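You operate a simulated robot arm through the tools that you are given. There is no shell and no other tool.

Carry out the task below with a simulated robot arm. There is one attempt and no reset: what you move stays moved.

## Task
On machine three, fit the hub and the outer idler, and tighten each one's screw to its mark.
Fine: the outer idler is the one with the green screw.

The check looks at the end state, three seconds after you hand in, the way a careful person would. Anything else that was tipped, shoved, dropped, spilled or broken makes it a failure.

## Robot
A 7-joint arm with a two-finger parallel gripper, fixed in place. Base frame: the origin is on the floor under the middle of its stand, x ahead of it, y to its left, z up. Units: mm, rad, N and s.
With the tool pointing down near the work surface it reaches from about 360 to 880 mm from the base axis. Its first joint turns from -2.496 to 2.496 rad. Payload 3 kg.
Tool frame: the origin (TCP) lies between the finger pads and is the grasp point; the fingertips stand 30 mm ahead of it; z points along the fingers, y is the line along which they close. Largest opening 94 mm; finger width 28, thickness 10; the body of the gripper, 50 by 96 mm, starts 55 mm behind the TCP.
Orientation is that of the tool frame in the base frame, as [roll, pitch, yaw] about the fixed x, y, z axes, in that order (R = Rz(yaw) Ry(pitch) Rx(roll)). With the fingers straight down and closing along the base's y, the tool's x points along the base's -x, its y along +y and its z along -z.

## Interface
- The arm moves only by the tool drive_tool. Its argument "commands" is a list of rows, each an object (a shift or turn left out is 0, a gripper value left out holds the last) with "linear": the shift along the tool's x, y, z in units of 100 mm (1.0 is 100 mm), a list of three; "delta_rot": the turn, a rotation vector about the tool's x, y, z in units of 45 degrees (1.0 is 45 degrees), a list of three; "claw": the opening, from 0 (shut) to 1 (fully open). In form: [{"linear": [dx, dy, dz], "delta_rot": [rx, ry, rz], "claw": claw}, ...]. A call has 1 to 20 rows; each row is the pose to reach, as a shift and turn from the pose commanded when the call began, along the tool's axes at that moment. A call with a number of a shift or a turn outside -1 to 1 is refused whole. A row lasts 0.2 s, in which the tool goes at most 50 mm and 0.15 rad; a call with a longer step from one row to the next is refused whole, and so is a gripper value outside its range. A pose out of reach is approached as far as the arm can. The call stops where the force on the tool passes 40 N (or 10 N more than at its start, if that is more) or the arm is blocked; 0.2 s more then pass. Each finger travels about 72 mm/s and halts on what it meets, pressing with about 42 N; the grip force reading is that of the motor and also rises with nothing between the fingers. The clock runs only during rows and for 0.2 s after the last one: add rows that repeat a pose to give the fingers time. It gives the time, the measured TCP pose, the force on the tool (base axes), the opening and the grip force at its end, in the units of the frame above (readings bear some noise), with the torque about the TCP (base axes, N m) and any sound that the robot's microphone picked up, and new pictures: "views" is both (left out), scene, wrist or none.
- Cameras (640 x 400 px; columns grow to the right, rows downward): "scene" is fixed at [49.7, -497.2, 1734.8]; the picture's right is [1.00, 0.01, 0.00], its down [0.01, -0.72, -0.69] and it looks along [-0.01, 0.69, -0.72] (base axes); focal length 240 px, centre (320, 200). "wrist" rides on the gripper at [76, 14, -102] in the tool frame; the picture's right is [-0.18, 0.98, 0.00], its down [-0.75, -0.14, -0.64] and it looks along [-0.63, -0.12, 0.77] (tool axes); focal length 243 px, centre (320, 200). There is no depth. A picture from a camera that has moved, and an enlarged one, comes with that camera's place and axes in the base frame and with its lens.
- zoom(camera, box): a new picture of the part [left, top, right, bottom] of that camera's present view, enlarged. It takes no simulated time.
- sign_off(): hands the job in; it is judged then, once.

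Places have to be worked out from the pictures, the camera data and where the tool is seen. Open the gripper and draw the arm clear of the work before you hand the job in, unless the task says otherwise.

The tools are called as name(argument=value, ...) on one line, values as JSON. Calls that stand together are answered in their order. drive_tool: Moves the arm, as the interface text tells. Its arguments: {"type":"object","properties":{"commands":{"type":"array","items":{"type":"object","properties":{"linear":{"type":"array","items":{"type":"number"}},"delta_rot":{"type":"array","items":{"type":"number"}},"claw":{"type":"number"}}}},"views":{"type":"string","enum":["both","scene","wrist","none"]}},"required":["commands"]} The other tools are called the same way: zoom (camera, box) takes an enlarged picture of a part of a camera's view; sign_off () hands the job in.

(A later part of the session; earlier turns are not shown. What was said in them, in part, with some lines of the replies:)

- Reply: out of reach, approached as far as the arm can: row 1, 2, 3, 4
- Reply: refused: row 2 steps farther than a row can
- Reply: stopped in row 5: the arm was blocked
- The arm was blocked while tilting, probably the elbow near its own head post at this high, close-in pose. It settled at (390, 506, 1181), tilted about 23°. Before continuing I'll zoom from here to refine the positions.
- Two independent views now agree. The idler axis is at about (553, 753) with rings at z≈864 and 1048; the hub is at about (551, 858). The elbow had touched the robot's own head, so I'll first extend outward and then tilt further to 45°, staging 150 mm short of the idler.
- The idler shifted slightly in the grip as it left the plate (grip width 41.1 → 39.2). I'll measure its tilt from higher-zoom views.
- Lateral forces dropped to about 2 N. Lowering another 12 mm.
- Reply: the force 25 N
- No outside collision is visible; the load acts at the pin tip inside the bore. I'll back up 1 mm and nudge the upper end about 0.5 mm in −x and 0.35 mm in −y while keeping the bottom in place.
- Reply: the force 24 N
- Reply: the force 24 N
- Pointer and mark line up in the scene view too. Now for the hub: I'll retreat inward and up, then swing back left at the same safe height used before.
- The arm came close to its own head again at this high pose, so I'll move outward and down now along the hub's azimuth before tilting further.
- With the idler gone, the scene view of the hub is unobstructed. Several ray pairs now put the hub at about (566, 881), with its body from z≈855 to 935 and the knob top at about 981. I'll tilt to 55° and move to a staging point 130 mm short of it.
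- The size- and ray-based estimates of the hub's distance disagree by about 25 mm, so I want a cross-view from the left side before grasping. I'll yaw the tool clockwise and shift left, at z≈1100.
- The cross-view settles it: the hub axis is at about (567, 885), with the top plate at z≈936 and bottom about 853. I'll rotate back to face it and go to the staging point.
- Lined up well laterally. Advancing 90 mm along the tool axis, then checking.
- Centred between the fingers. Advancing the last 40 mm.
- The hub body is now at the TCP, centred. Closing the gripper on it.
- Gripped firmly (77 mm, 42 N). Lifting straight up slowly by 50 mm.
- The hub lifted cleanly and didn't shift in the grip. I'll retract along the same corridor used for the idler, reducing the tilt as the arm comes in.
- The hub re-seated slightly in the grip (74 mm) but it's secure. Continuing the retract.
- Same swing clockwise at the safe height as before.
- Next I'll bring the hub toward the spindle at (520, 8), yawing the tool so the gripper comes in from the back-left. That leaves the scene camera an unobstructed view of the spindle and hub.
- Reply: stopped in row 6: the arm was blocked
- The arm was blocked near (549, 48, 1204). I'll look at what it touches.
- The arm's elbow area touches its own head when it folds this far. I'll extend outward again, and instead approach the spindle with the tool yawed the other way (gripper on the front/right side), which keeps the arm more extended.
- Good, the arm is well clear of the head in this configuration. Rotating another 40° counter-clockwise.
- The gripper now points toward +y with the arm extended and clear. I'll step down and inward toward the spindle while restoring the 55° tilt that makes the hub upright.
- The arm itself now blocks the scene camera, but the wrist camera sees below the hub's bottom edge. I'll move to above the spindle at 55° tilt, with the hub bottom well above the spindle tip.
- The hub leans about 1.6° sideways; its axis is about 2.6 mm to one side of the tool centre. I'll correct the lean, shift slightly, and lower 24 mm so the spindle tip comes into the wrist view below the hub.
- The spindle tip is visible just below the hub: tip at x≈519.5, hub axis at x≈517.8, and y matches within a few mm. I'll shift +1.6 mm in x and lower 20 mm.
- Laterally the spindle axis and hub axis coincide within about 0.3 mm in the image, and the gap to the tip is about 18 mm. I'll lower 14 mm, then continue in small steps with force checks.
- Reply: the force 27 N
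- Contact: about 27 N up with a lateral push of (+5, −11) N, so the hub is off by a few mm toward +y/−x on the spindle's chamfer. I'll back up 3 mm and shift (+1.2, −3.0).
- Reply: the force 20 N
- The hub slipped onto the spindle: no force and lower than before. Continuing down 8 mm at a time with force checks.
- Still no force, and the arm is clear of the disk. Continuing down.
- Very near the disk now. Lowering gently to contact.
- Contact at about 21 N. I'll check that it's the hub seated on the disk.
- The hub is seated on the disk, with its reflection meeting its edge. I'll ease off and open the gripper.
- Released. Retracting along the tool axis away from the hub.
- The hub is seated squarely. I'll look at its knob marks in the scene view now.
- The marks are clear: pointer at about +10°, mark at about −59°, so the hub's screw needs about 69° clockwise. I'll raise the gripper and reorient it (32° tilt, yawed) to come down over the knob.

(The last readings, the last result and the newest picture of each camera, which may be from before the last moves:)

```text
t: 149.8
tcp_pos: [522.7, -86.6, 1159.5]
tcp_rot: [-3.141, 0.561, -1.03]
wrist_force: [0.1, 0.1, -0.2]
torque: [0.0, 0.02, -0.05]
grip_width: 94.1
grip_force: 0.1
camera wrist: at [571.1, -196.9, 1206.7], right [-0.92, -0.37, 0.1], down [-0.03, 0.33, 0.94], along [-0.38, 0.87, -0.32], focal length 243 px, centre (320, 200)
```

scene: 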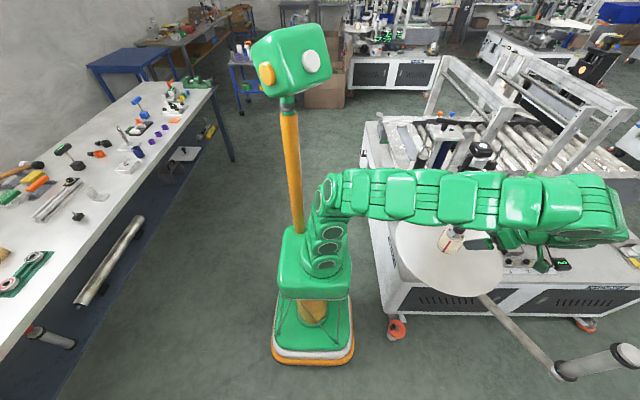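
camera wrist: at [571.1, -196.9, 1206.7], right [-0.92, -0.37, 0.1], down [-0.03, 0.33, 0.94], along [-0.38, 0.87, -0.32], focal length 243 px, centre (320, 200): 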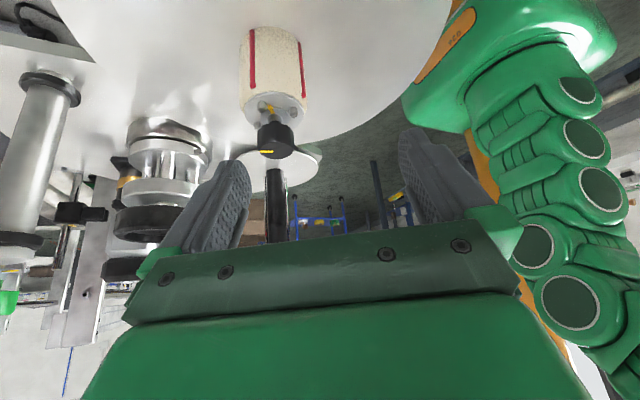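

zoom(camera="wrist", box=[220, 60, 330, 180])

```text
3.33 times, centred on (275, 120) of wrist
camera zoom: at [571.1, -196.9, 1206.7], right [-0.92, -0.37, 0.1], down [-0.03, 0.33, 0.94], along [-0.38, 0.87, -0.32], focal length 809 px, centre (470, 467)
```

zoom: 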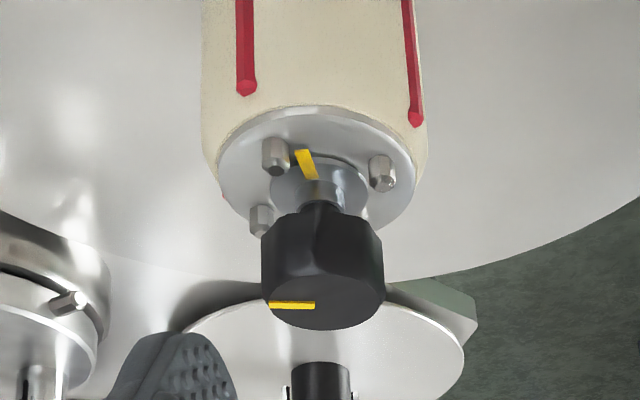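

Knob located at about (520.5, 7.5). Moving the open gripper above it.

drive_tool(commands=[{"linear": [-0.19, -0.155, 0.18]}, {"linear": [-0.38, -0.31, 0.41]}, {"linear": [-0.567, -0.466, 0.645]}, {"linear": [-0.567, -0.466, 0.645]}], views="wrist")

zoom(camera="wrist", box=[240, 60, 400, 240])

```text
t: 150.8
tcp_pos: [520.2, 12.0, 1132.1]
tcp_rot: [3.14, 0.557, -1.029]
wrist_force: [0.1, 0.1, 0.3]
torque: [-0.03, -0.01, 0.01]
grip_width: 93.6
grip_force: 0.0
camera wrist: at [568.2, -99.6, 1178.9], right [-0.92, -0.37, 0.1], down [-0.03, 0.33, 0.94], along [-0.38, 0.87, -0.32], focal length 243 px, centre (320, 200)
```

wrist: 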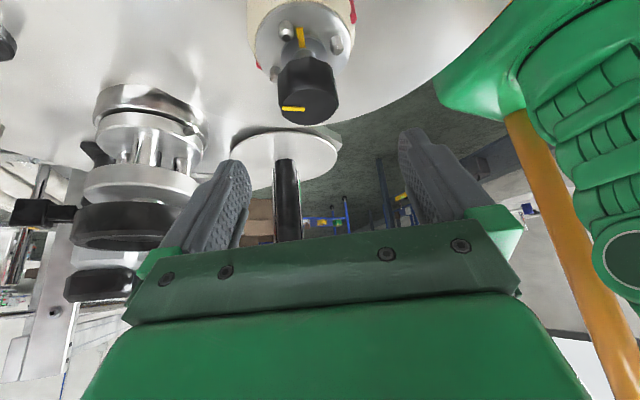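

```text
2.22 times, centred on (320, 150) of wrist
camera zoom: at [568.2, -99.6, 1178.9], right [-0.92, -0.37, 0.1], down [-0.03, 0.33, 0.94], along [-0.38, 0.87, -0.32], focal length 539 px, centre (320, 311)
```

zoom: 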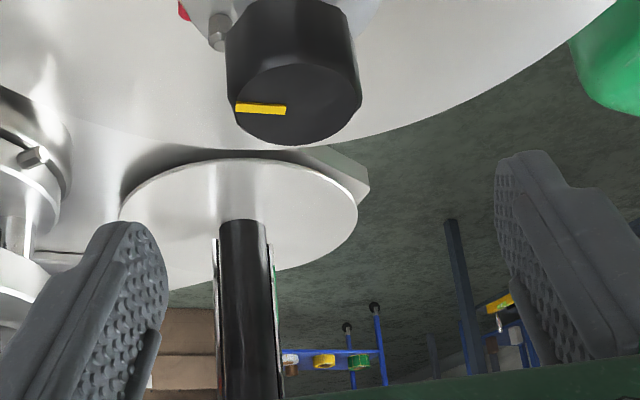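

The knob is about (+2.3, −2.8) mm from the tool axis. I'll correct that and descend over it to z≈1088, keeping the fingertips above the hub's small bolts.

drive_tool(commands=[{"linear": [0.03, -0.005, -0.019]}, {"linear": [0.11, -0.005, 0.11]}, {"linear": [0.19, -0.005, 0.235]}, {"linear": [0.269, -0.005, 0.362]}, {"linear": [0.269, -0.005, 0.362]}], views="wrist")

zoom(camera="wrist", box=[240, 60, 400, 240])

```text
t: 152.0
tcp_pos: [523.3, 5.4, 1091.0]
tcp_rot: [-3.141, 0.559, -1.029]
wrist_force: [1.0, -0.1, -0.4]
torque: [0.01, -0.04, -0.02]
grip_width: 93.9
grip_force: 0.0
camera wrist: at [571.8, -103.7, 1137.7], right [-0.92, -0.37, 0.1], down [-0.03, 0.33, 0.94], along [-0.38, 0.87, -0.32], focal length 243 px, centre (320, 200)
```

wrist: 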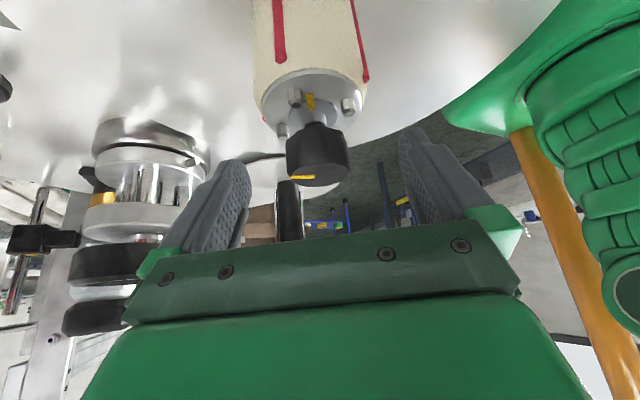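

```text
2.22 times, centred on (320, 150) of wrist
camera zoom: at [571.8, -103.7, 1137.7], right [-0.92, -0.37, 0.1], down [-0.03, 0.33, 0.94], along [-0.38, 0.87, -0.32], focal length 539 px, centre (320, 311)
```

zoom: 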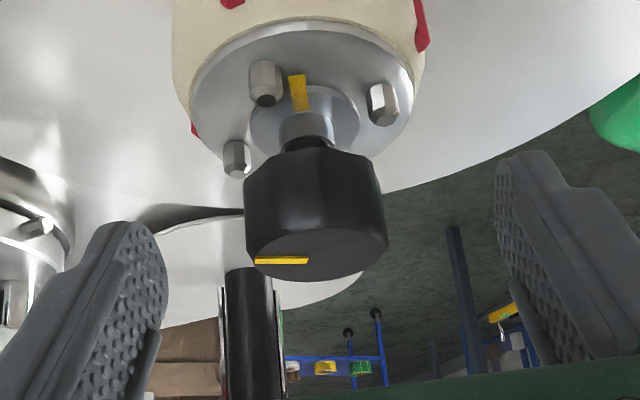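

drive_tool(commands=[{"linear": [0.0213, -0.008, 0.0339]}, {"linear": [0.0213, -0.008, 0.0339], "claw": 0.6}, {"linear": [0.0213, -0.008, 0.0339], "claw": 0.3}, {"linear": [0.0213, -0.008, 0.0339], "claw": 0.0}, {"linear": [0.0213, -0.008, 0.0339], "claw": 0.0}, {"linear": [0.0213, -0.008, 0.0339], "claw": 0.0}], views="wrist")

zoom(camera="wrist", box=[240, 60, 400, 240])

```text
t: 153.4
tcp_pos: [523.3, 6.6, 1085.8]
tcp_rot: [-3.142, 0.56, -1.029]
wrist_force: [-0.3, -1.2, 0.1]
torque: [-0.06, -0.04, 0.0]
grip_width: 34.2
grip_force: 42.0
camera wrist: at [572.1, -103.6, 1133.5], right [-0.92, -0.37, 0.1], down [-0.03, 0.33, 0.94], along [-0.38, 0.87, -0.32], focal length 243 px, centre (320, 200)
```

wrist: 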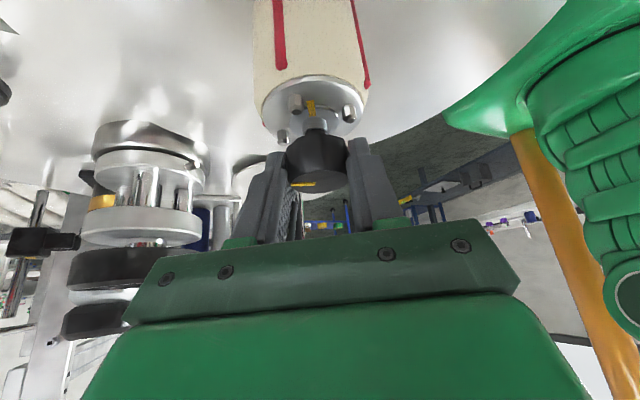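

```text
2.22 times, centred on (320, 150) of wrist
camera zoom: at [572.1, -103.6, 1133.5], right [-0.92, -0.37, 0.1], down [-0.03, 0.33, 0.94], along [-0.38, 0.87, -0.32], focal length 539 px, centre (320, 311)
```

zoom: 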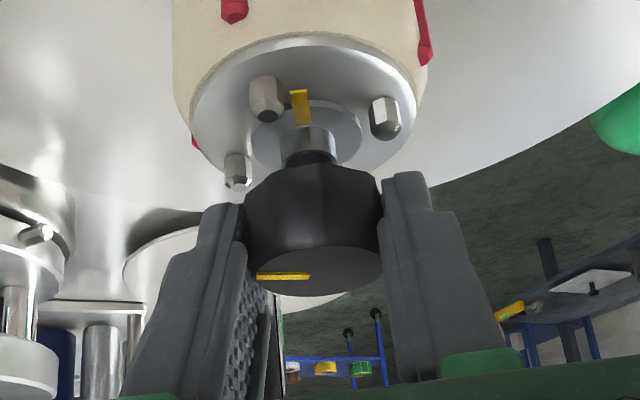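

Gripped at 34 mm with the fingertips just above the bolts. Turning clockwise in 15° portions.

drive_tool(commands=[{"delta_rot": [0.059, 0, 0.0941], "claw": 0}, {"delta_rot": [0.118, 0, 0.1883], "claw": 0}, {"delta_rot": [0.177, 0, 0.2824], "claw": 0}, {"delta_rot": [0.177, 0, 0.2824], "claw": 0}], views="none")

zoom(camera="wrist", box=[240, 60, 400, 240])

```text
t: 154.4
tcp_pos: [523.9, 5.8, 1085.2]
tcp_rot: [-3.14, 0.563, -1.292]
wrist_force: [-0.2, 0.9, 7.7]
torque: [0.23, -0.29, -0.02]
grip_width: 34.0
grip_force: 42.2
```

```text
2.22 times, centred on (320, 150) of wrist
camera zoom: at [541.3, -112.8, 1133.3], right [-0.99, -0.12, 0.1], down [0.05, 0.33, 0.94], along [-0.15, 0.94, -0.31], focal length 539 px, centre (320, 311)
```

zoom: 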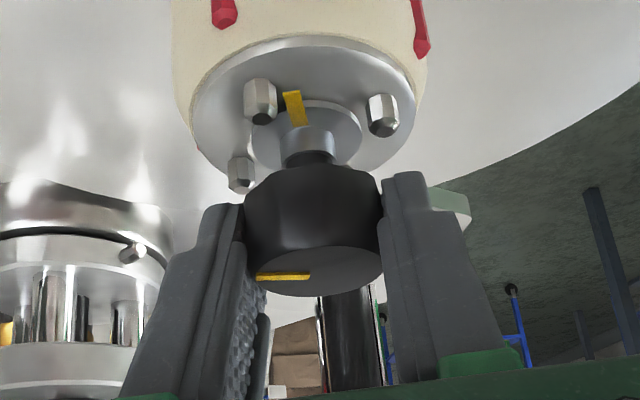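

The hub turned partly along with the knob, about half, so relative progress is around 8°. I'll press down slightly to raise the hub's friction on the disk and continue turning.

drive_tool(commands=[{"linear": [0.008, 0, 0.0127], "delta_rot": [0.0, 0, 0.0], "claw": 0}, {"linear": [0.008, 0, 0.0127], "delta_rot": [0.059, 0, 0.0941], "claw": 0}, {"linear": [0.008, 0, 0.0127], "delta_rot": [0.118, 0, 0.1883], "claw": 0}, {"linear": [0.008, 0, 0.0127], "delta_rot": [0.177, 0, 0.2824], "claw": 0}, {"linear": [0.008, 0, 0.0127], "delta_rot": [0.177, 0, 0.2824], "claw": 0}], views="none")

zoom(camera="wrist", box=[240, 60, 400, 240])

```text
t: 155.6
tcp_pos: [522.5, 6.3, 1084.6]
tcp_rot: [-3.141, 0.561, -1.556]
wrist_force: [-7.3, -1.3, 0.0]
torque: [-0.11, 0.41, 0.04]
grip_width: 34.2
grip_force: 42.2
```

```text
2.22 times, centred on (320, 150) of wrist
camera zoom: at [509.4, -113.9, 1132.4], right [-0.99, 0.14, 0.1], down [0.14, 0.3, 0.94], along [0.1, 0.94, -0.32], focal length 539 px, centre (320, 311)
```

zoom: 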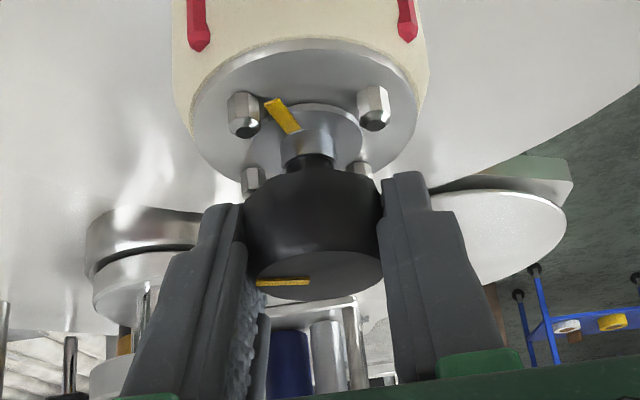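

Better: about 11.5° relative progress for that 15°. Continuing.

drive_tool(commands=[{"linear": [0.005, 0, 0.0085], "delta_rot": [0.0, 0, 0.0], "claw": 0}, {"linear": [0.005, 0, 0.0085], "delta_rot": [0.059, 0, 0.0941], "claw": 0}, {"linear": [0.005, 0, 0.0085], "delta_rot": [0.118, 0, 0.1883], "claw": 0}, {"linear": [0.005, 0, 0.0085], "delta_rot": [0.177, 0, 0.2824], "claw": 0}, {"linear": [0.005, 0, 0.0085], "delta_rot": [0.236, 0, 0.3765], "claw": 0}, {"linear": [0.005, 0, 0.0085], "delta_rot": [0.236, 0, 0.3765], "claw": 0}], views="none")

zoom(camera="wrist", box=[240, 60, 400, 240])

```text
t: 156.9
tcp_pos: [521.9, 6.9, 1084.3]
tcp_rot: [3.138, 0.559, -1.903]
wrist_force: [-10.6, -1.4, 15.5]
torque: [-0.1, 0.42, 0.0]
grip_width: 34.0
grip_force: 42.5
stopped in row 6: the force on the tool passed its limit at 42 N (the readings are from after the stop); the commanded pose is now the measured one
```

```text
2.22 times, centred on (320, 150) of wrist
camera zoom: at [469.3, -102.2, 1131.0], right [-0.88, 0.46, 0.1], down [0.23, 0.24, 0.94], along [0.41, 0.85, -0.32], focal length 539 px, centre (320, 311)
```

zoom: 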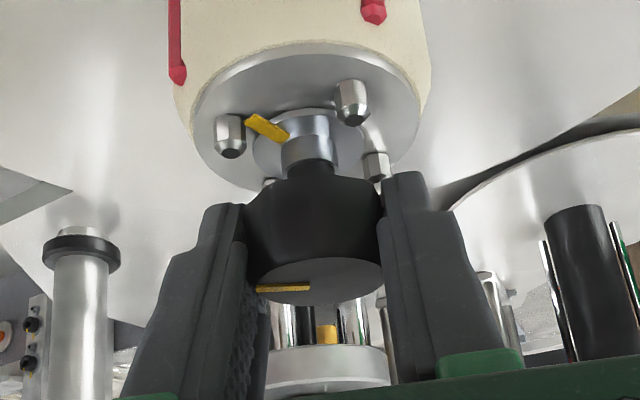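

The force limit tripped, probably from a small eccentricity. About 44° of 69° is done. I'll release, re-centre on the knob, and view again.

drive_tool(commands=[{"claw": 0.4}, {"claw": 0.7}, {"claw": 1.0}, {"claw": 1.0}], views="none")

drive_tool(commands=[{"linear": [-0.0266, 0, -0.0424], "delta_rot": [-0.0826, 0, -0.1318]}, {"linear": [-0.0266, 0, -0.0424], "delta_rot": [-0.1652, 0, -0.2636]}, {"linear": [-0.0266, 0, -0.0424], "delta_rot": [-0.2478, 0, -0.3954]}, {"linear": [-0.0266, 0, -0.0424], "delta_rot": [-0.3304, 0, -0.5272]}, {"linear": [-0.0266, 0, -0.0424], "delta_rot": [-0.413, 0, -0.659]}, {"linear": [-0.0266, 0, -0.0424], "delta_rot": [-0.413, 0, -0.659]}], views="wrist")

zoom(camera="wrist", box=[240, 60, 400, 240])

zoom(camera="wrist", box=[280, 90, 360, 190])

```text
t: 157.9
tcp_pos: [522.0, 6.9, 1082.9]
tcp_rot: [3.139, 0.557, -1.903]
wrist_force: [-0.2, 0.6, 0.5]
torque: [-0.01, 0.01, 0.0]
grip_width: 94.1
grip_force: 0.1
```

```text
t: 159.3
tcp_pos: [522.8, 6.4, 1088.5]
tcp_rot: [3.138, 0.56, -1.29]
wrist_force: [0.8, 0.0, 0.4]
torque: [0.01, -0.03, -0.02]
grip_width: 94.0
grip_force: 0.0
camera wrist: at [541.6, -112.6, 1135.4], right [-0.99, -0.12, 0.1], down [0.05, 0.33, 0.94], along [-0.15, 0.94, -0.31], focal length 243 px, centre (320, 200)
```

wrist: 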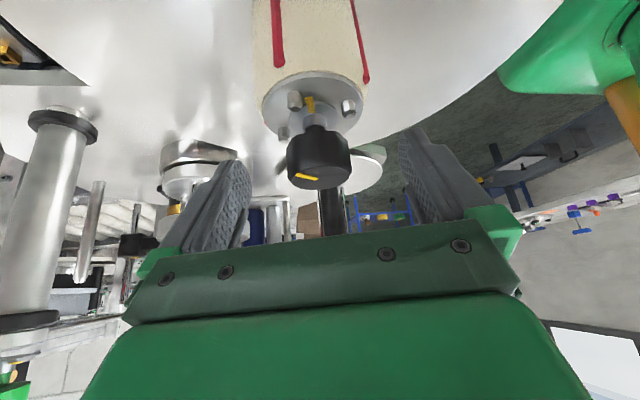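

```text
2.22 times, centred on (320, 150) of wrist
camera zoom: at [541.6, -112.6, 1135.4], right [-0.99, -0.12, 0.1], down [0.05, 0.33, 0.94], along [-0.15, 0.94, -0.31], focal length 539 px, centre (320, 311)
```

zoom: 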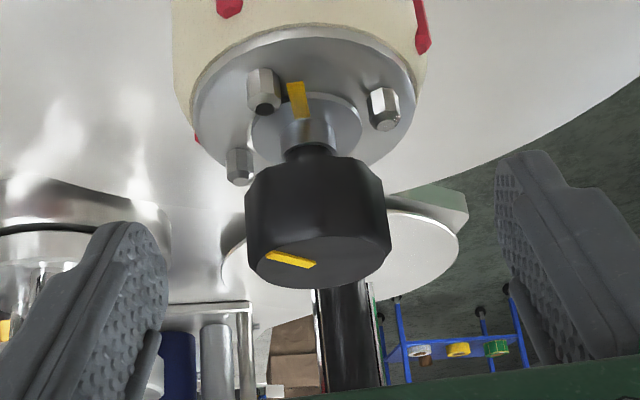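

```text
4.00 times, centred on (320, 140) of wrist
camera zoom: at [541.6, -112.6, 1135.4], right [-0.99, -0.12, 0.1], down [0.05, 0.33, 0.94], along [-0.15, 0.94, -0.31], focal length 970 px, centre (320, 440)
```

zoom: 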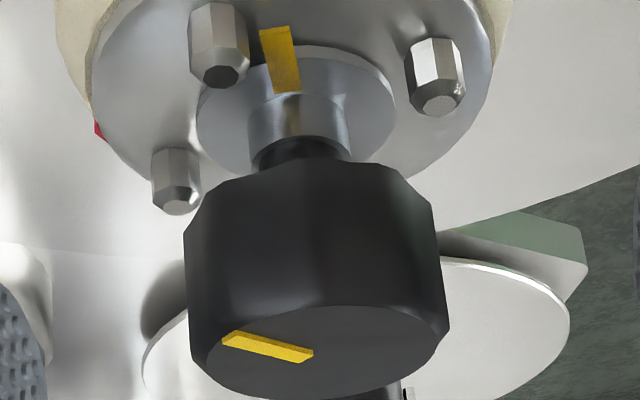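

zoom(camera="scene", box=[435, 210, 475, 250])

```text
10.00 times, centred on (455, 230) of scene
camera zoom: at [49.7, -497.2, 1734.8], right [1.0, 0.01, 0.0], down [0.01, -0.72, -0.69], along [-0.01, 0.69, -0.72], focal length 2403 px, centre (-1030, -100)
```

zoom: 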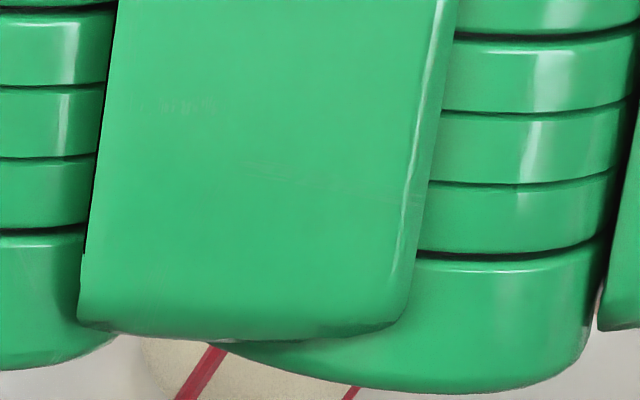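

The arm blocks the scene view, and this low camera angle reads sideways bars poorly. I'll rise 50 mm and turn the tool straight down. That gives a steeper camera view for accurate angles and a cleaner turning axis.

drive_tool(commands=[{"linear": [-0.133, 0, -0.212]}, {"linear": [-0.266, 0, -0.424]}, {"linear": [-0.266, 0, -0.424]}], views="none")

drive_tool(commands=[{"delta_rot": [0, 0.1185, 0]}, {"delta_rot": [0, 0.237, 0]}, {"delta_rot": [0, 0.3555, 0]}, {"delta_rot": [0, 0.474, 0]}, {"delta_rot": [0, 0.5925, 0]}, {"delta_rot": [0, 0.711, 0]}, {"delta_rot": [0, 0.711, 0]}], views="both")

zoom(camera="wrist", box=[240, 40, 400, 240])

```text
t: 160.2
tcp_pos: [524.7, 5.9, 1138.1]
tcp_rot: [3.138, 0.56, -1.293]
wrist_force: [-0.6, 0.3, -0.3]
torque: [0.0, -0.01, 0.01]
grip_width: 94.3
grip_force: 0.0
```

```text
t: 161.8
tcp_pos: [522.8, 7.3, 1139.3]
tcp_rot: [3.141, 0.0, -1.29]
wrist_force: [-0.7, -0.3, -0.2]
torque: [0.01, -0.01, 0.01]
grip_width: 94.1
grip_force: 0.1
camera wrist: at [529.7, -71.6, 1241.4], right [-1.0, -0.1, 0.0], down [-0.07, 0.76, 0.64], along [-0.06, 0.64, -0.77], focal length 243 px, centre (320, 200)
```

scene: 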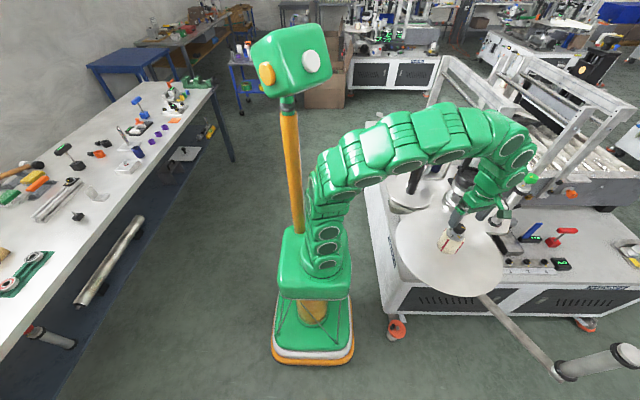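
wrist: 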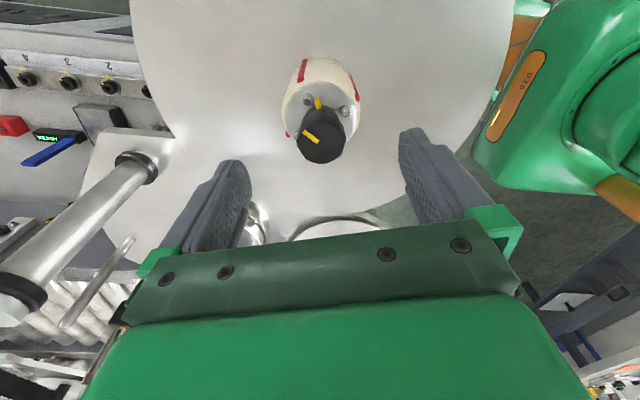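

```text
2.00 times, centred on (320, 140) of wrist
camera zoom: at [529.7, -71.6, 1241.4], right [-1.0, -0.1, 0.0], down [-0.07, 0.76, 0.64], along [-0.06, 0.64, -0.77], focal length 485 px, centre (320, 320)
```

zoom: 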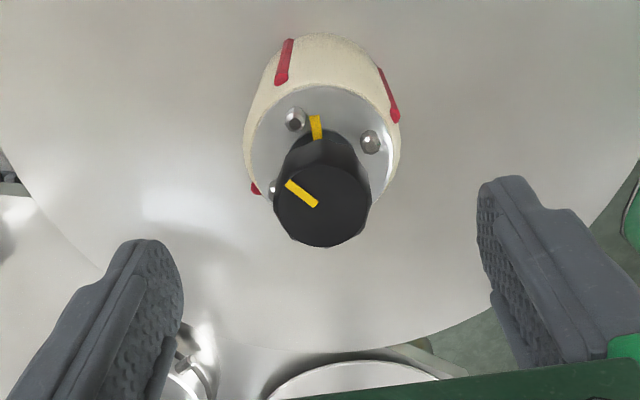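

An excellent view. I'll measure the pointer and mark angles from both cameras.

zoom(camera="wrist", box=[280, 85, 360, 175])

zoom(camera="scene", box=[440, 216, 474, 246])

```text
4.44 times, centred on (320, 130) of wrist
camera zoom: at [529.7, -71.6, 1241.4], right [-1.0, -0.1, 0.0], down [-0.07, 0.76, 0.64], along [-0.06, 0.64, -0.77], focal length 1078 px, centre (320, 511)
```

zoom: 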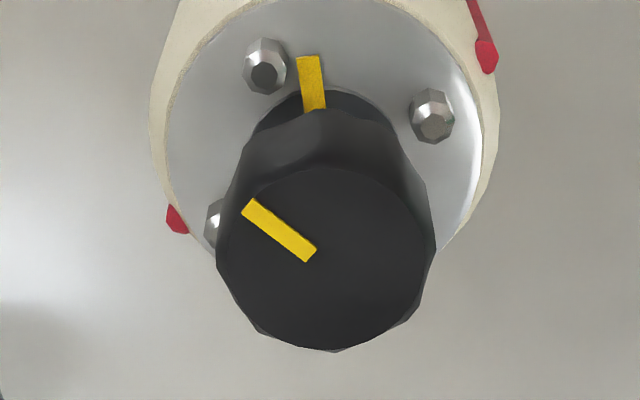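

```text
13.33 times, centred on (457, 231) of scene
camera zoom: at [49.7, -497.2, 1734.8], right [1.0, 0.01, 0.0], down [0.01, -0.72, -0.69], along [-0.01, 0.69, -0.72], focal length 3204 px, centre (-1507, -213)
```

zoom: 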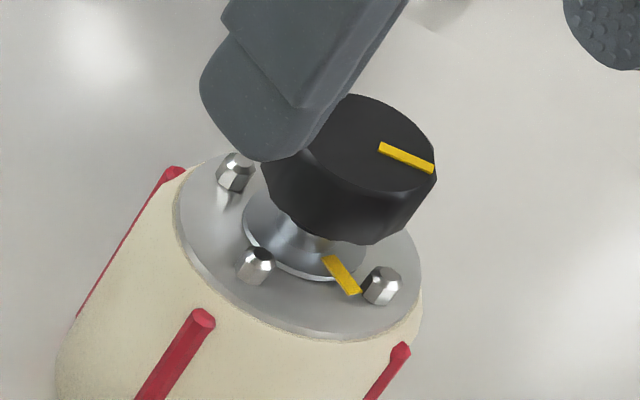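

Remaining is about 43° clockwise (both cameras agree: 39–46°). I'll descend straight down over the knob, centred, to z≈1085 and grip.

drive_tool(commands=[{"linear": [-0.021, 0.004, 0.08]}, {"linear": [-0.021, 0.004, 0.25]}, {"linear": [-0.021, 0.004, 0.41]}, {"linear": [-0.021, 0.004, 0.543]}, {"linear": [-0.021, 0.004, 0.543]}], views="wrist")

zoom(camera="wrist", box=[240, 60, 400, 240])

```text
t: 162.9
tcp_pos: [522.5, 9.2, 1082.9]
tcp_rot: [3.138, 0.002, -1.29]
wrist_force: [-0.5, -0.3, 0.2]
torque: [0.03, -0.01, -0.03]
grip_width: 94.2
grip_force: 0.1
camera wrist: at [528.3, -68.8, 1186.1], right [-1.0, -0.1, 0.0], down [-0.07, 0.76, 0.64], along [-0.06, 0.64, -0.77], focal length 243 px, centre (320, 200)
```

wrist: 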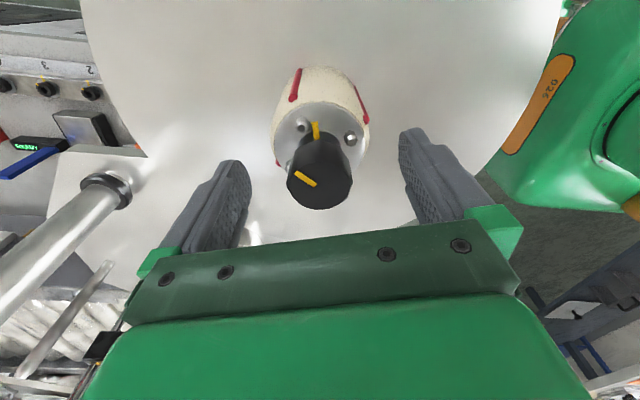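

```text
2.22 times, centred on (320, 150) of wrist
camera zoom: at [528.3, -68.8, 1186.1], right [-1.0, -0.1, 0.0], down [-0.07, 0.76, 0.64], along [-0.06, 0.64, -0.77], focal length 539 px, centre (320, 311)
```

zoom: 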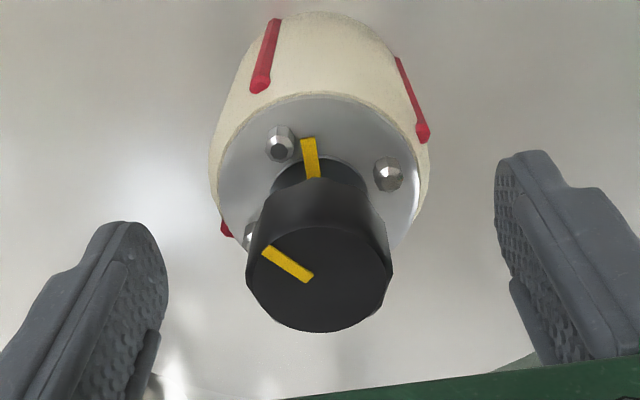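

drive_tool(commands=[{"linear": [0, 0, -0.03]}, {"linear": [0, 0, -0.03], "claw": 0.6}, {"linear": [0, 0, -0.03], "claw": 0.3}, {"linear": [0, 0, -0.03], "claw": 0.0}, {"linear": [0, 0, -0.03], "claw": 0.0}, {"linear": [0, 0, -0.03], "claw": 0.0}], views="none")

zoom(camera="wrist", box=[240, 60, 400, 240])

```text
t: 164.3
tcp_pos: [520.9, 9.1, 1086.8]
tcp_rot: [3.14, 0.001, -1.289]
wrist_force: [1.8, 0.6, 5.8]
torque: [0.19, -0.53, -0.04]
grip_width: 34.0
grip_force: 42.2
```

```text
2.22 times, centred on (320, 150) of wrist
camera zoom: at [528.2, -69.4, 1190.0], right [-1.0, -0.1, 0.0], down [-0.07, 0.76, 0.64], along [-0.06, 0.64, -0.77], focal length 539 px, centre (320, 311)
```

zoom: 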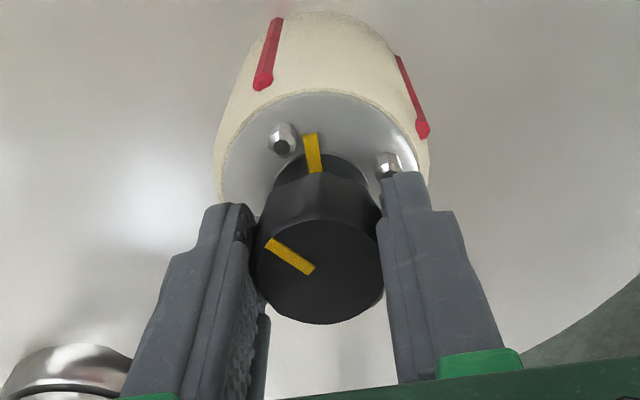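

Gripped. Turning 20° clockwise about the tool axis and measuring.

drive_tool(commands=[{"delta_rot": [0, 0, 0.111], "claw": 0}, {"delta_rot": [0, 0, 0.222], "claw": 0}, {"delta_rot": [0, 0, 0.333], "claw": 0}, {"delta_rot": [0, 0, 0.444], "claw": 0}, {"delta_rot": [0, 0, 0.444], "claw": 0}], views="none")

zoom(camera="wrist", box=[240, 60, 400, 240])

```text
t: 165.6
tcp_pos: [521.2, 8.0, 1087.4]
tcp_rot: [3.138, 0.003, -1.639]
wrist_force: [-6.1, -2.7, 0.4]
torque: [-0.11, 0.03, -0.06]
grip_width: 34.3
grip_force: 42.0
```

```text
2.22 times, centred on (320, 150) of wrist
camera zoom: at [501.1, -67.3, 1190.2], right [-0.97, 0.25, 0.0], down [0.19, 0.74, 0.64], along [0.16, 0.62, -0.77], focal length 539 px, centre (320, 311)
```

zoom: 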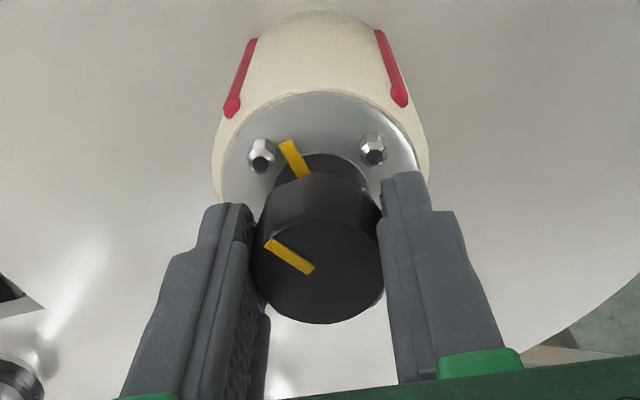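

About 15° relative progress; roughly 24–28° remain. Another 20°.

drive_tool(commands=[{"delta_rot": [0, 0, 0.111], "claw": 0}, {"delta_rot": [0, 0, 0.222], "claw": 0}, {"delta_rot": [0, 0, 0.333], "claw": 0}, {"delta_rot": [0, 0, 0.444], "claw": 0}, {"delta_rot": [0, 0, 0.444], "claw": 0}], views="none")

zoom(camera="wrist", box=[240, 60, 400, 240])

```text
t: 166.8
tcp_pos: [520.5, 8.1, 1086.6]
tcp_rot: [3.138, 0.0, -1.988]
wrist_force: [-5.0, 0.3, -5.9]
torque: [-0.14, 0.12, -0.14]
grip_width: 34.0
grip_force: 42.5
```

```text
2.22 times, centred on (320, 150) of wrist
camera zoom: at [476.2, -56.2, 1190.6], right [-0.82, 0.57, 0.0], down [0.44, 0.63, 0.64], along [0.36, 0.53, -0.77], focal length 539 px, centre (320, 311)
```

zoom: 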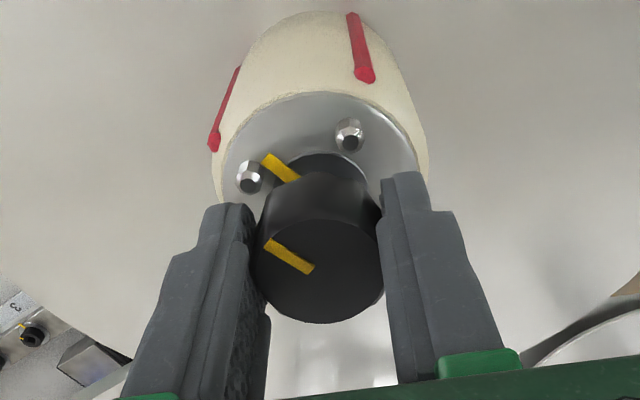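

Mark and pointer look parallel in this view now. I'll release, rotate the open gripper back so both bars face the camera, and verify precisely.

drive_tool(commands=[{"claw": 0.4}, {"claw": 0.7}, {"claw": 1.0}, {"claw": 1.0}], views="none")

drive_tool(commands=[{"delta_rot": [0, 0, -0.16]}, {"delta_rot": [0, 0, -0.33]}, {"delta_rot": [0, 0, -0.5]}, {"delta_rot": [0, 0, -0.67]}, {"delta_rot": [0, 0, -0.84]}, {"delta_rot": [0, 0, -1.0]}, {"delta_rot": [0, 0, -1.0]}], views="wrist")

zoom(camera="wrist", box=[270, 90, 370, 220])

zoom(camera="scene", box=[440, 216, 474, 246])

```text
t: 167.8
tcp_pos: [520.0, 8.6, 1086.9]
tcp_rot: [3.138, 0.0, -1.986]
wrist_force: [-0.3, 0.8, 0.4]
torque: [-0.02, 0.0, -0.02]
grip_width: 94.0
grip_force: 0.0
```

```text
t: 169.3
tcp_pos: [522.2, 8.7, 1086.5]
tcp_rot: [3.139, 0.001, -1.199]
wrist_force: [0.3, 0.1, 0.6]
torque: [0.02, 0.0, -0.01]
grip_width: 93.9
grip_force: 0.1
camera wrist: at [535.9, -68.3, 1189.9], right [-0.98, -0.18, 0.0], down [-0.14, 0.75, 0.64], along [-0.12, 0.63, -0.77], focal length 243 px, centre (320, 200)
```

wrist: 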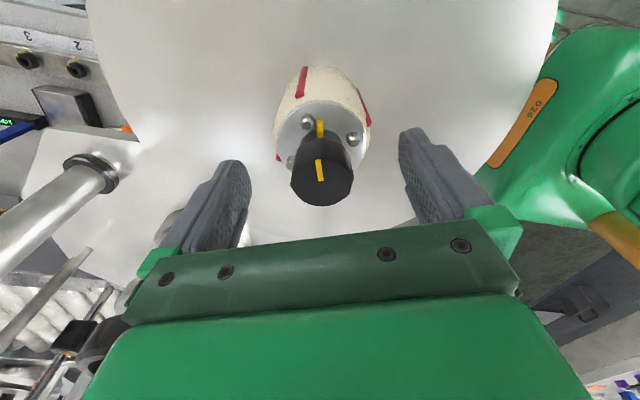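

```text
3.08 times, centred on (320, 155) of wrist
camera zoom: at [535.9, -68.3, 1189.9], right [-0.98, -0.18, 0.0], down [-0.14, 0.75, 0.64], along [-0.12, 0.63, -0.77], focal length 746 px, centre (320, 338)
```

zoom: 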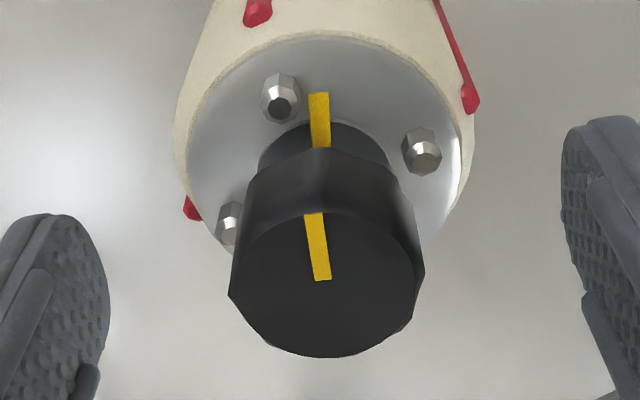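

```text
13.33 times, centred on (457, 231) of scene
camera zoom: at [49.7, -497.2, 1734.8], right [1.0, 0.01, 0.0], down [0.01, -0.72, -0.69], along [-0.01, 0.69, -0.72], focal length 3204 px, centre (-1507, -213)
```

zoom: 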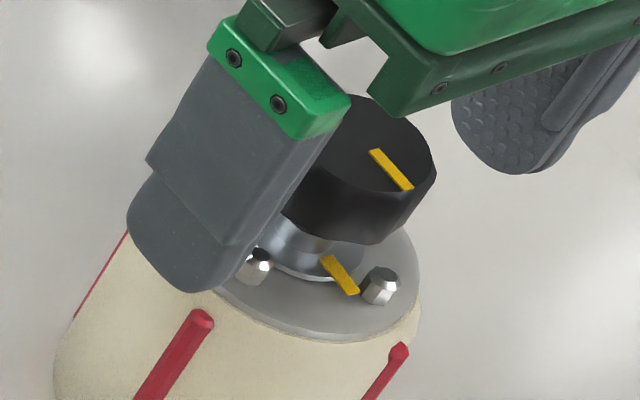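

Only about 5–8° clockwise remain (wrist ≈5°, scene ≈10°). I'll grip again and turn 6°.

drive_tool(commands=[{"claw": 0.6}, {"claw": 0.3}, {"claw": 0.0}, {"claw": 0.0}, {"claw": 0.0}], views="none")

zoom(camera="wrist", box=[270, 90, 370, 220])

```text
t: 170.6
tcp_pos: [521.4, 8.7, 1086.8]
tcp_rot: [3.138, 0.002, -1.202]
wrist_force: [-13.4, -4.9, 7.6]
torque: [-0.18, 0.39, 0.08]
grip_width: 34.5
grip_force: 42.1
```

```text
3.08 times, centred on (320, 155) of wrist
camera zoom: at [535.4, -68.6, 1190.0], right [-0.98, -0.18, 0.0], down [-0.14, 0.75, 0.64], along [-0.12, 0.63, -0.77], focal length 746 px, centre (320, 338)
```

zoom: 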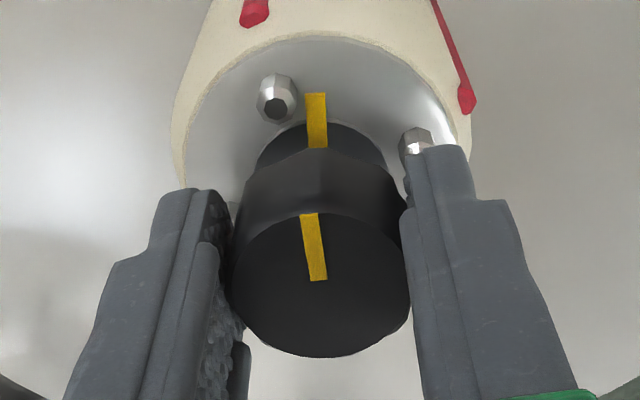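

drive_tool(commands=[{"delta_rot": [0, 0, 0.055], "claw": 0}, {"delta_rot": [0, 0, 0.111], "claw": 0}, {"delta_rot": [0, 0, 0.111], "claw": 0}], views="none")

drive_tool(commands=[{"claw": 0.4}, {"claw": 0.7}, {"claw": 1.0}, {"claw": 1.0}], views="none")

zoom(camera="wrist", box=[270, 90, 370, 220])

zoom(camera="scene", box=[440, 216, 474, 246])

```text
t: 171.3
tcp_pos: [520.7, 8.4, 1087.7]
tcp_rot: [3.138, 0.0, -1.289]
wrist_force: [2.5, 0.5, -3.1]
torque: [0.12, -0.56, 0.0]
grip_width: 34.6
grip_force: 41.9
```

```text
t: 172.3
tcp_pos: [521.9, 8.2, 1087.0]
tcp_rot: [3.137, 0.001, -1.287]
wrist_force: [-0.5, 0.7, -0.8]
torque: [0.0, 0.02, -0.02]
grip_width: 94.2
grip_force: 0.1
```

```text
3.08 times, centred on (320, 155) of wrist
camera zoom: at [528.3, -69.7, 1190.3], right [-1.0, -0.1, 0.0], down [-0.07, 0.76, 0.64], along [-0.06, 0.64, -0.77], focal length 746 px, centre (320, 338)
```

zoom: 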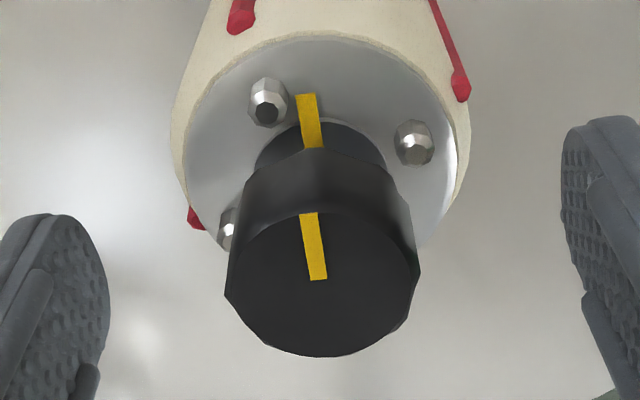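

```text
13.33 times, centred on (457, 231) of scene
camera zoom: at [49.7, -497.2, 1734.8], right [1.0, 0.01, 0.0], down [0.01, -0.72, -0.69], along [-0.01, 0.69, -0.72], focal length 3204 px, centre (-1507, -213)
```

zoom: 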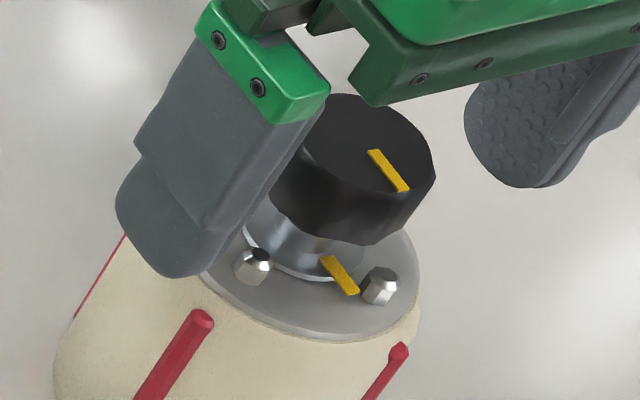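

Both views now show pointer and mark parallel to within about 2°. One more high-zoom check.

zoom(camera="scene", box=[452, 222, 468, 240])

zoom(camera="wrist", box=[295, 110, 345, 185])

zoom(camera="scene", box=[515, 165, 545, 195])

```text
16.00 times, centred on (460, 231) of scene
camera zoom: at [49.7, -497.2, 1734.8], right [1.0, 0.01, 0.0], down [0.01, -0.72, -0.69], along [-0.01, 0.69, -0.72], focal length 3845 px, centre (-1920, -296)
```

zoom: 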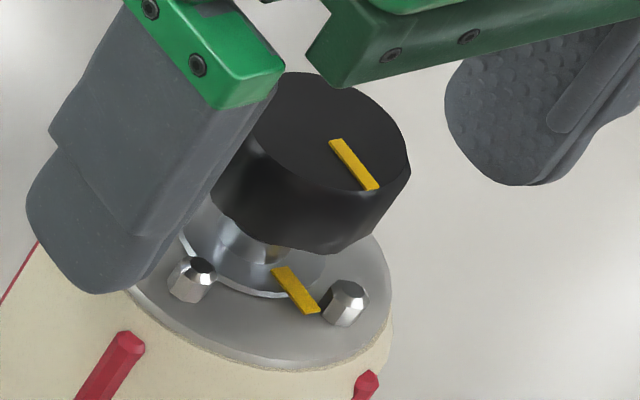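

```text
5.33 times, centred on (320, 148) of wrist
camera zoom: at [528.3, -69.7, 1190.3], right [-1.0, -0.1, 0.0], down [-0.07, 0.76, 0.64], along [-0.06, 0.64, -0.77], focal length 1294 px, centre (320, 480)
```

zoom: 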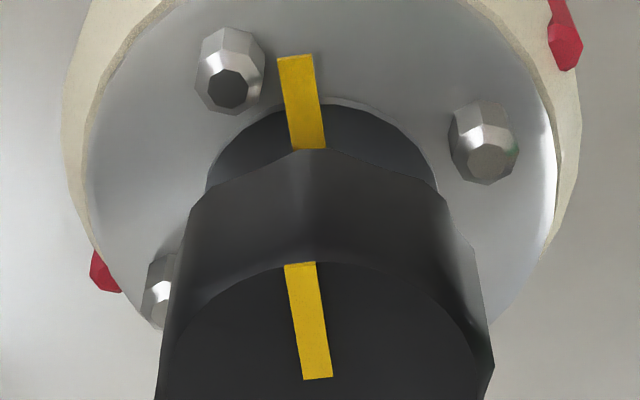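

```text
13.33 times, centred on (530, 180) of scene
camera zoom: at [49.7, -497.2, 1734.8], right [1.0, 0.01, 0.0], down [0.01, -0.72, -0.69], along [-0.01, 0.69, -0.72], focal length 3204 px, centre (-2480, 467)
```

zoom: 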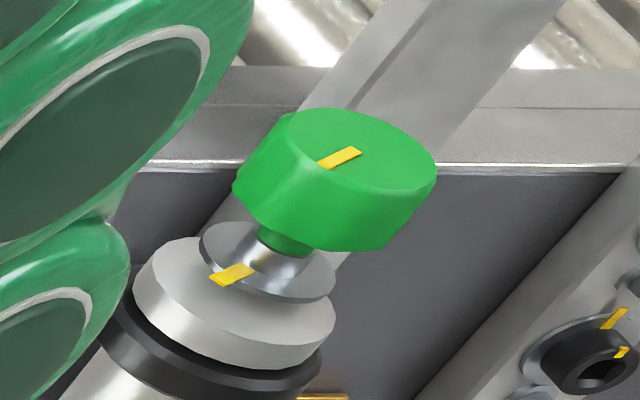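

Within about 1° in the head-on view (7.9° against 7.1°). Both screws are at their marks. Now I'll lift straight up and draw the arm clear.

drive_tool(commands=[{"linear": [0, 0, -0.25], "claw": 1}, {"linear": [0, 0, -0.5], "claw": 1}, {"linear": [0, 0, -0.75], "claw": 1}, {"linear": [0, 0, -1.0], "claw": 1}], views="none")

drive_tool(commands=[{"linear": [0, 0, -0.3], "claw": 1}, {"linear": [0, 0, -0.6], "claw": 1}, {"linear": [0, 0, -0.9], "claw": 1}, {"linear": [0, 0, -0.9], "claw": 1}], views="both")

```text
t: 173.3
tcp_pos: [519.4, 10.3, 1188.1]
tcp_rot: [3.141, 0.002, -1.289]
wrist_force: [0.0, 0.4, -0.1]
torque: [0.04, 0.02, -0.01]
grip_width: 94.0
grip_force: 0.1
```

```text
t: 174.3
tcp_pos: [520.9, 12.4, 1276.1]
tcp_rot: [3.139, 0.001, -1.288]
wrist_force: [0.5, -0.2, 0.0]
torque: [0.04, 0.03, 0.01]
grip_width: 94.2
grip_force: 0.1
camera wrist: at [527.3, -66.2, 1378.7], right [-1.0, -0.1, 0.0], down [-0.07, 0.76, 0.64], along [-0.07, 0.64, -0.77], focal length 243 px, centre (320, 200)
```

scene: 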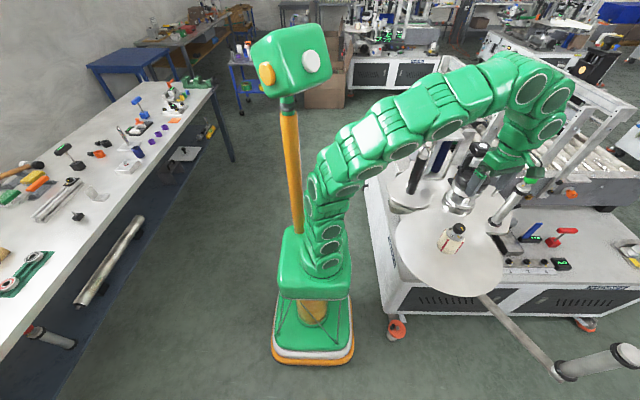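
wrist: 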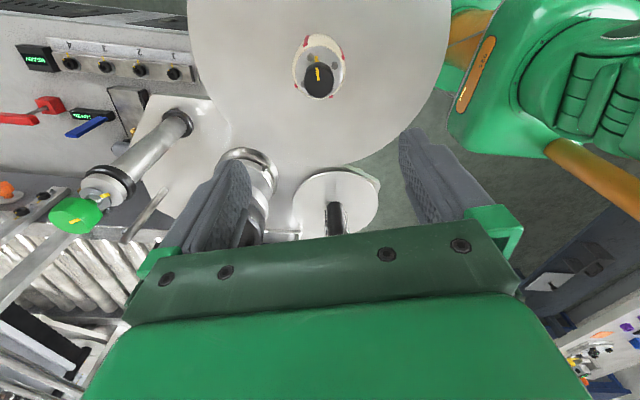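

A clear overview of both parts. I'll zoom in for a final verification of both marks and the surroundings.

zoom(camera="wrist", box=[280, 25, 360, 110])

zoom(camera="wrist", box=[40, 160, 140, 240])

zoom(camera="scene", box=[430, 210, 480, 260])

zoom(camera="scene", box=[480, 150, 560, 250])

zoom(camera="scene", box=[360, 100, 520, 220])

```text
4.71 times, centred on (320, 68) of wrist
camera zoom: at [527.3, -66.2, 1378.7], right [-1.0, -0.1, 0.0], down [-0.07, 0.76, 0.64], along [-0.07, 0.64, -0.77], focal length 1142 px, centre (320, 824)
```

zoom: 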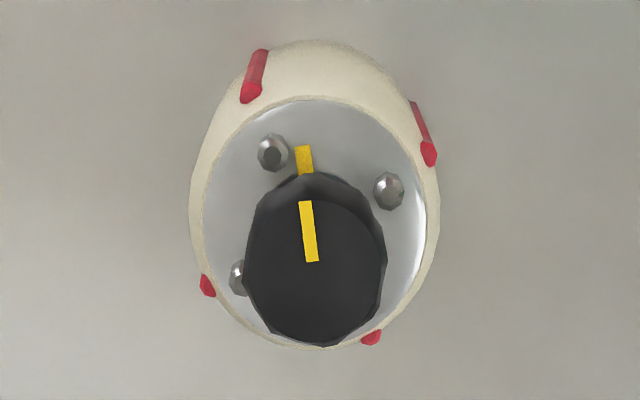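

```text
5.00 times, centred on (90, 200) of wrist
camera zoom: at [527.3, -66.2, 1378.7], right [-1.0, -0.1, 0.0], down [-0.07, 0.76, 0.64], along [-0.07, 0.64, -0.77], focal length 1213 px, centre (1470, 200)
```

zoom: 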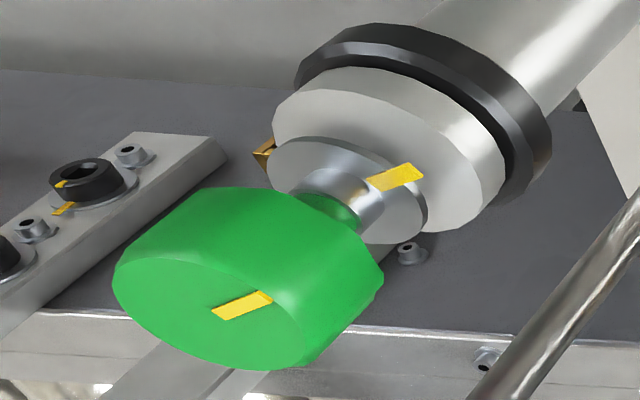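

```text
8.00 times, centred on (455, 235) of scene
camera zoom: at [49.7, -497.2, 1734.8], right [1.0, 0.01, 0.0], down [0.01, -0.72, -0.69], along [-0.01, 0.69, -0.72], focal length 1923 px, centre (-760, -80)
```

zoom: 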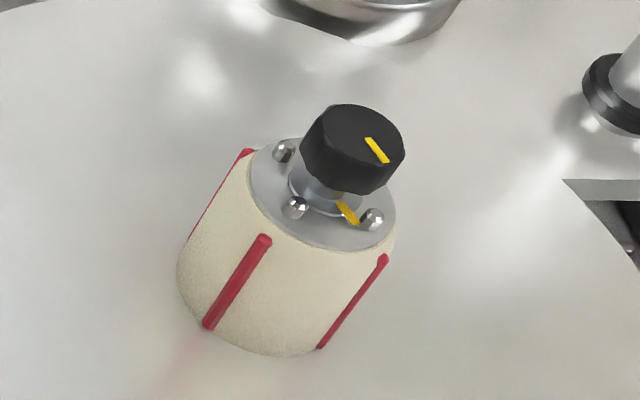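

```text
4.00 times, centred on (520, 200) of scene
camera zoom: at [49.7, -497.2, 1734.8], right [1.0, 0.01, 0.0], down [0.01, -0.72, -0.69], along [-0.01, 0.69, -0.72], focal length 961 px, centre (-480, 200)
```

zoom: 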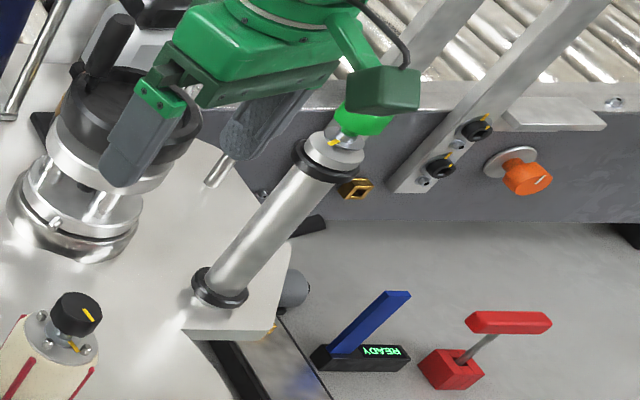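

```text
3.33 times, centred on (440, 160) of scene
camera zoom: at [49.7, -497.2, 1734.8], right [1.0, 0.01, 0.0], down [0.01, -0.72, -0.69], along [-0.01, 0.69, -0.72], focal length 801 px, centre (-80, 333)
```

zoom: 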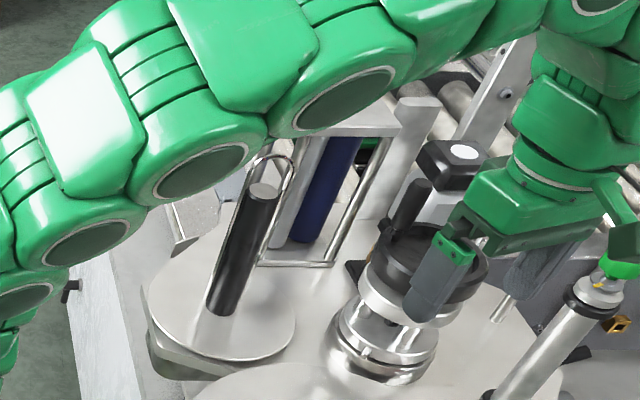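

Both parts are seated, and the pointer and mark are parallel on each. Nothing else looks disturbed. I'll move the arm up and back a bit more so it's well clear, with the gripper open.

drive_tool(commands=[{"linear": [-0.05, 0.16, -0.22], "claw": 1}, {"linear": [-0.09, 0.32, -0.43], "claw": 1}, {"linear": [-0.14, 0.48, -0.62], "claw": 1}, {"linear": [-0.14, 0.48, -0.62], "claw": 1}], views="both")

zoom(camera="scene", box=[360, 90, 640, 300])

```text
t: 175.3
tcp_pos: [471.8, 9.9, 1337.9]
tcp_rot: [3.139, 0.002, -1.288]
wrist_force: [0.1, 0.2, -0.1]
torque: [-0.01, 0.01, 0.06]
grip_width: 94.0
grip_force: 0.0
camera wrist: at [478.4, -67.6, 1442.0], right [-1.0, -0.1, 0.0], down [-0.07, 0.76, 0.64], along [-0.07, 0.64, -0.77], focal length 243 px, centre (320, 200)
```

scene: 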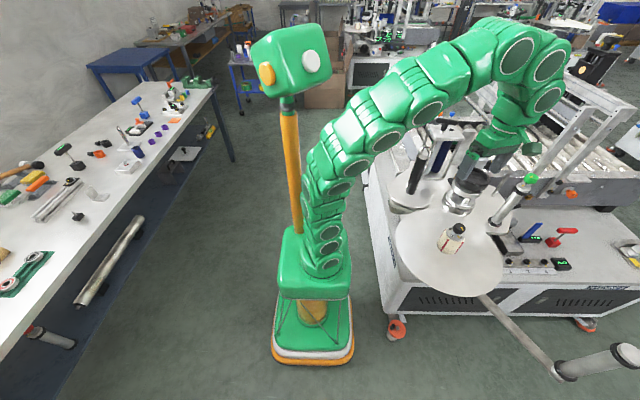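
wrist: 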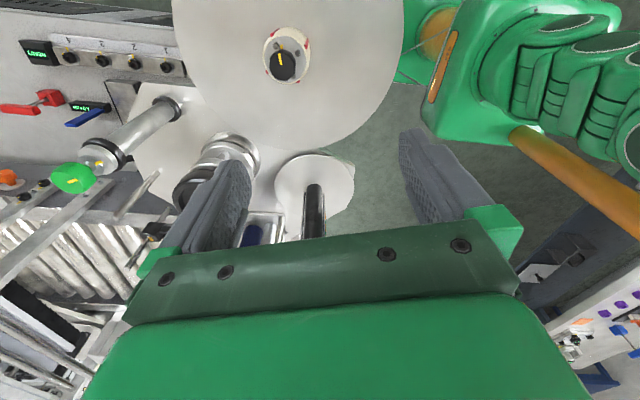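

```text
1.90 times, centred on (500, 195) of scene
camera zoom: at [49.7, -497.2, 1734.8], right [1.0, 0.01, 0.0], down [0.01, -0.72, -0.69], along [-0.01, 0.69, -0.72], focal length 458 px, centre (-23, 210)
```

zoom: 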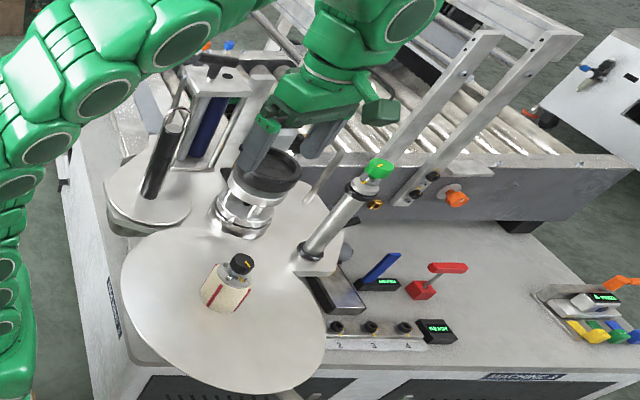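

The hub is on the reel spindle, the green-screw idler is on the outer post, and both screws are at their marks. The gripper is open and the arm is clear of the work, so I'm handing in.

sign_off()

```text
The job is handed in.
```

The hub and the green-screw idler are both fitted on machine three, and each screw is tightened to its mark. I've handed the job in.

- **Hub:** it sits on the bare spindle of the big disk, flat on the disk. Its pointer lines up with its mark to within about 2°. The hub turned a little with its knob while I was tightening, but that didn't affect the alignment.
- **Outer idler:** it is fully down on its post, and its pointer and mark agree to within about 1°.
- **Which post:** there were two identical bare posts and nothing labelled either as outer. I used the one near the front corner of the plate, away from the conveyor. If "outer" meant the post beside the conveyor, the idler is on the wrong one.
- **Anything else disturbed:** while folded close in, the arm touched its own head a couple of times, and the head sprang back. Nothing else looks moved or tipped in the final pictures.

The gripper is open and the arm is drawn up clear of the machine.
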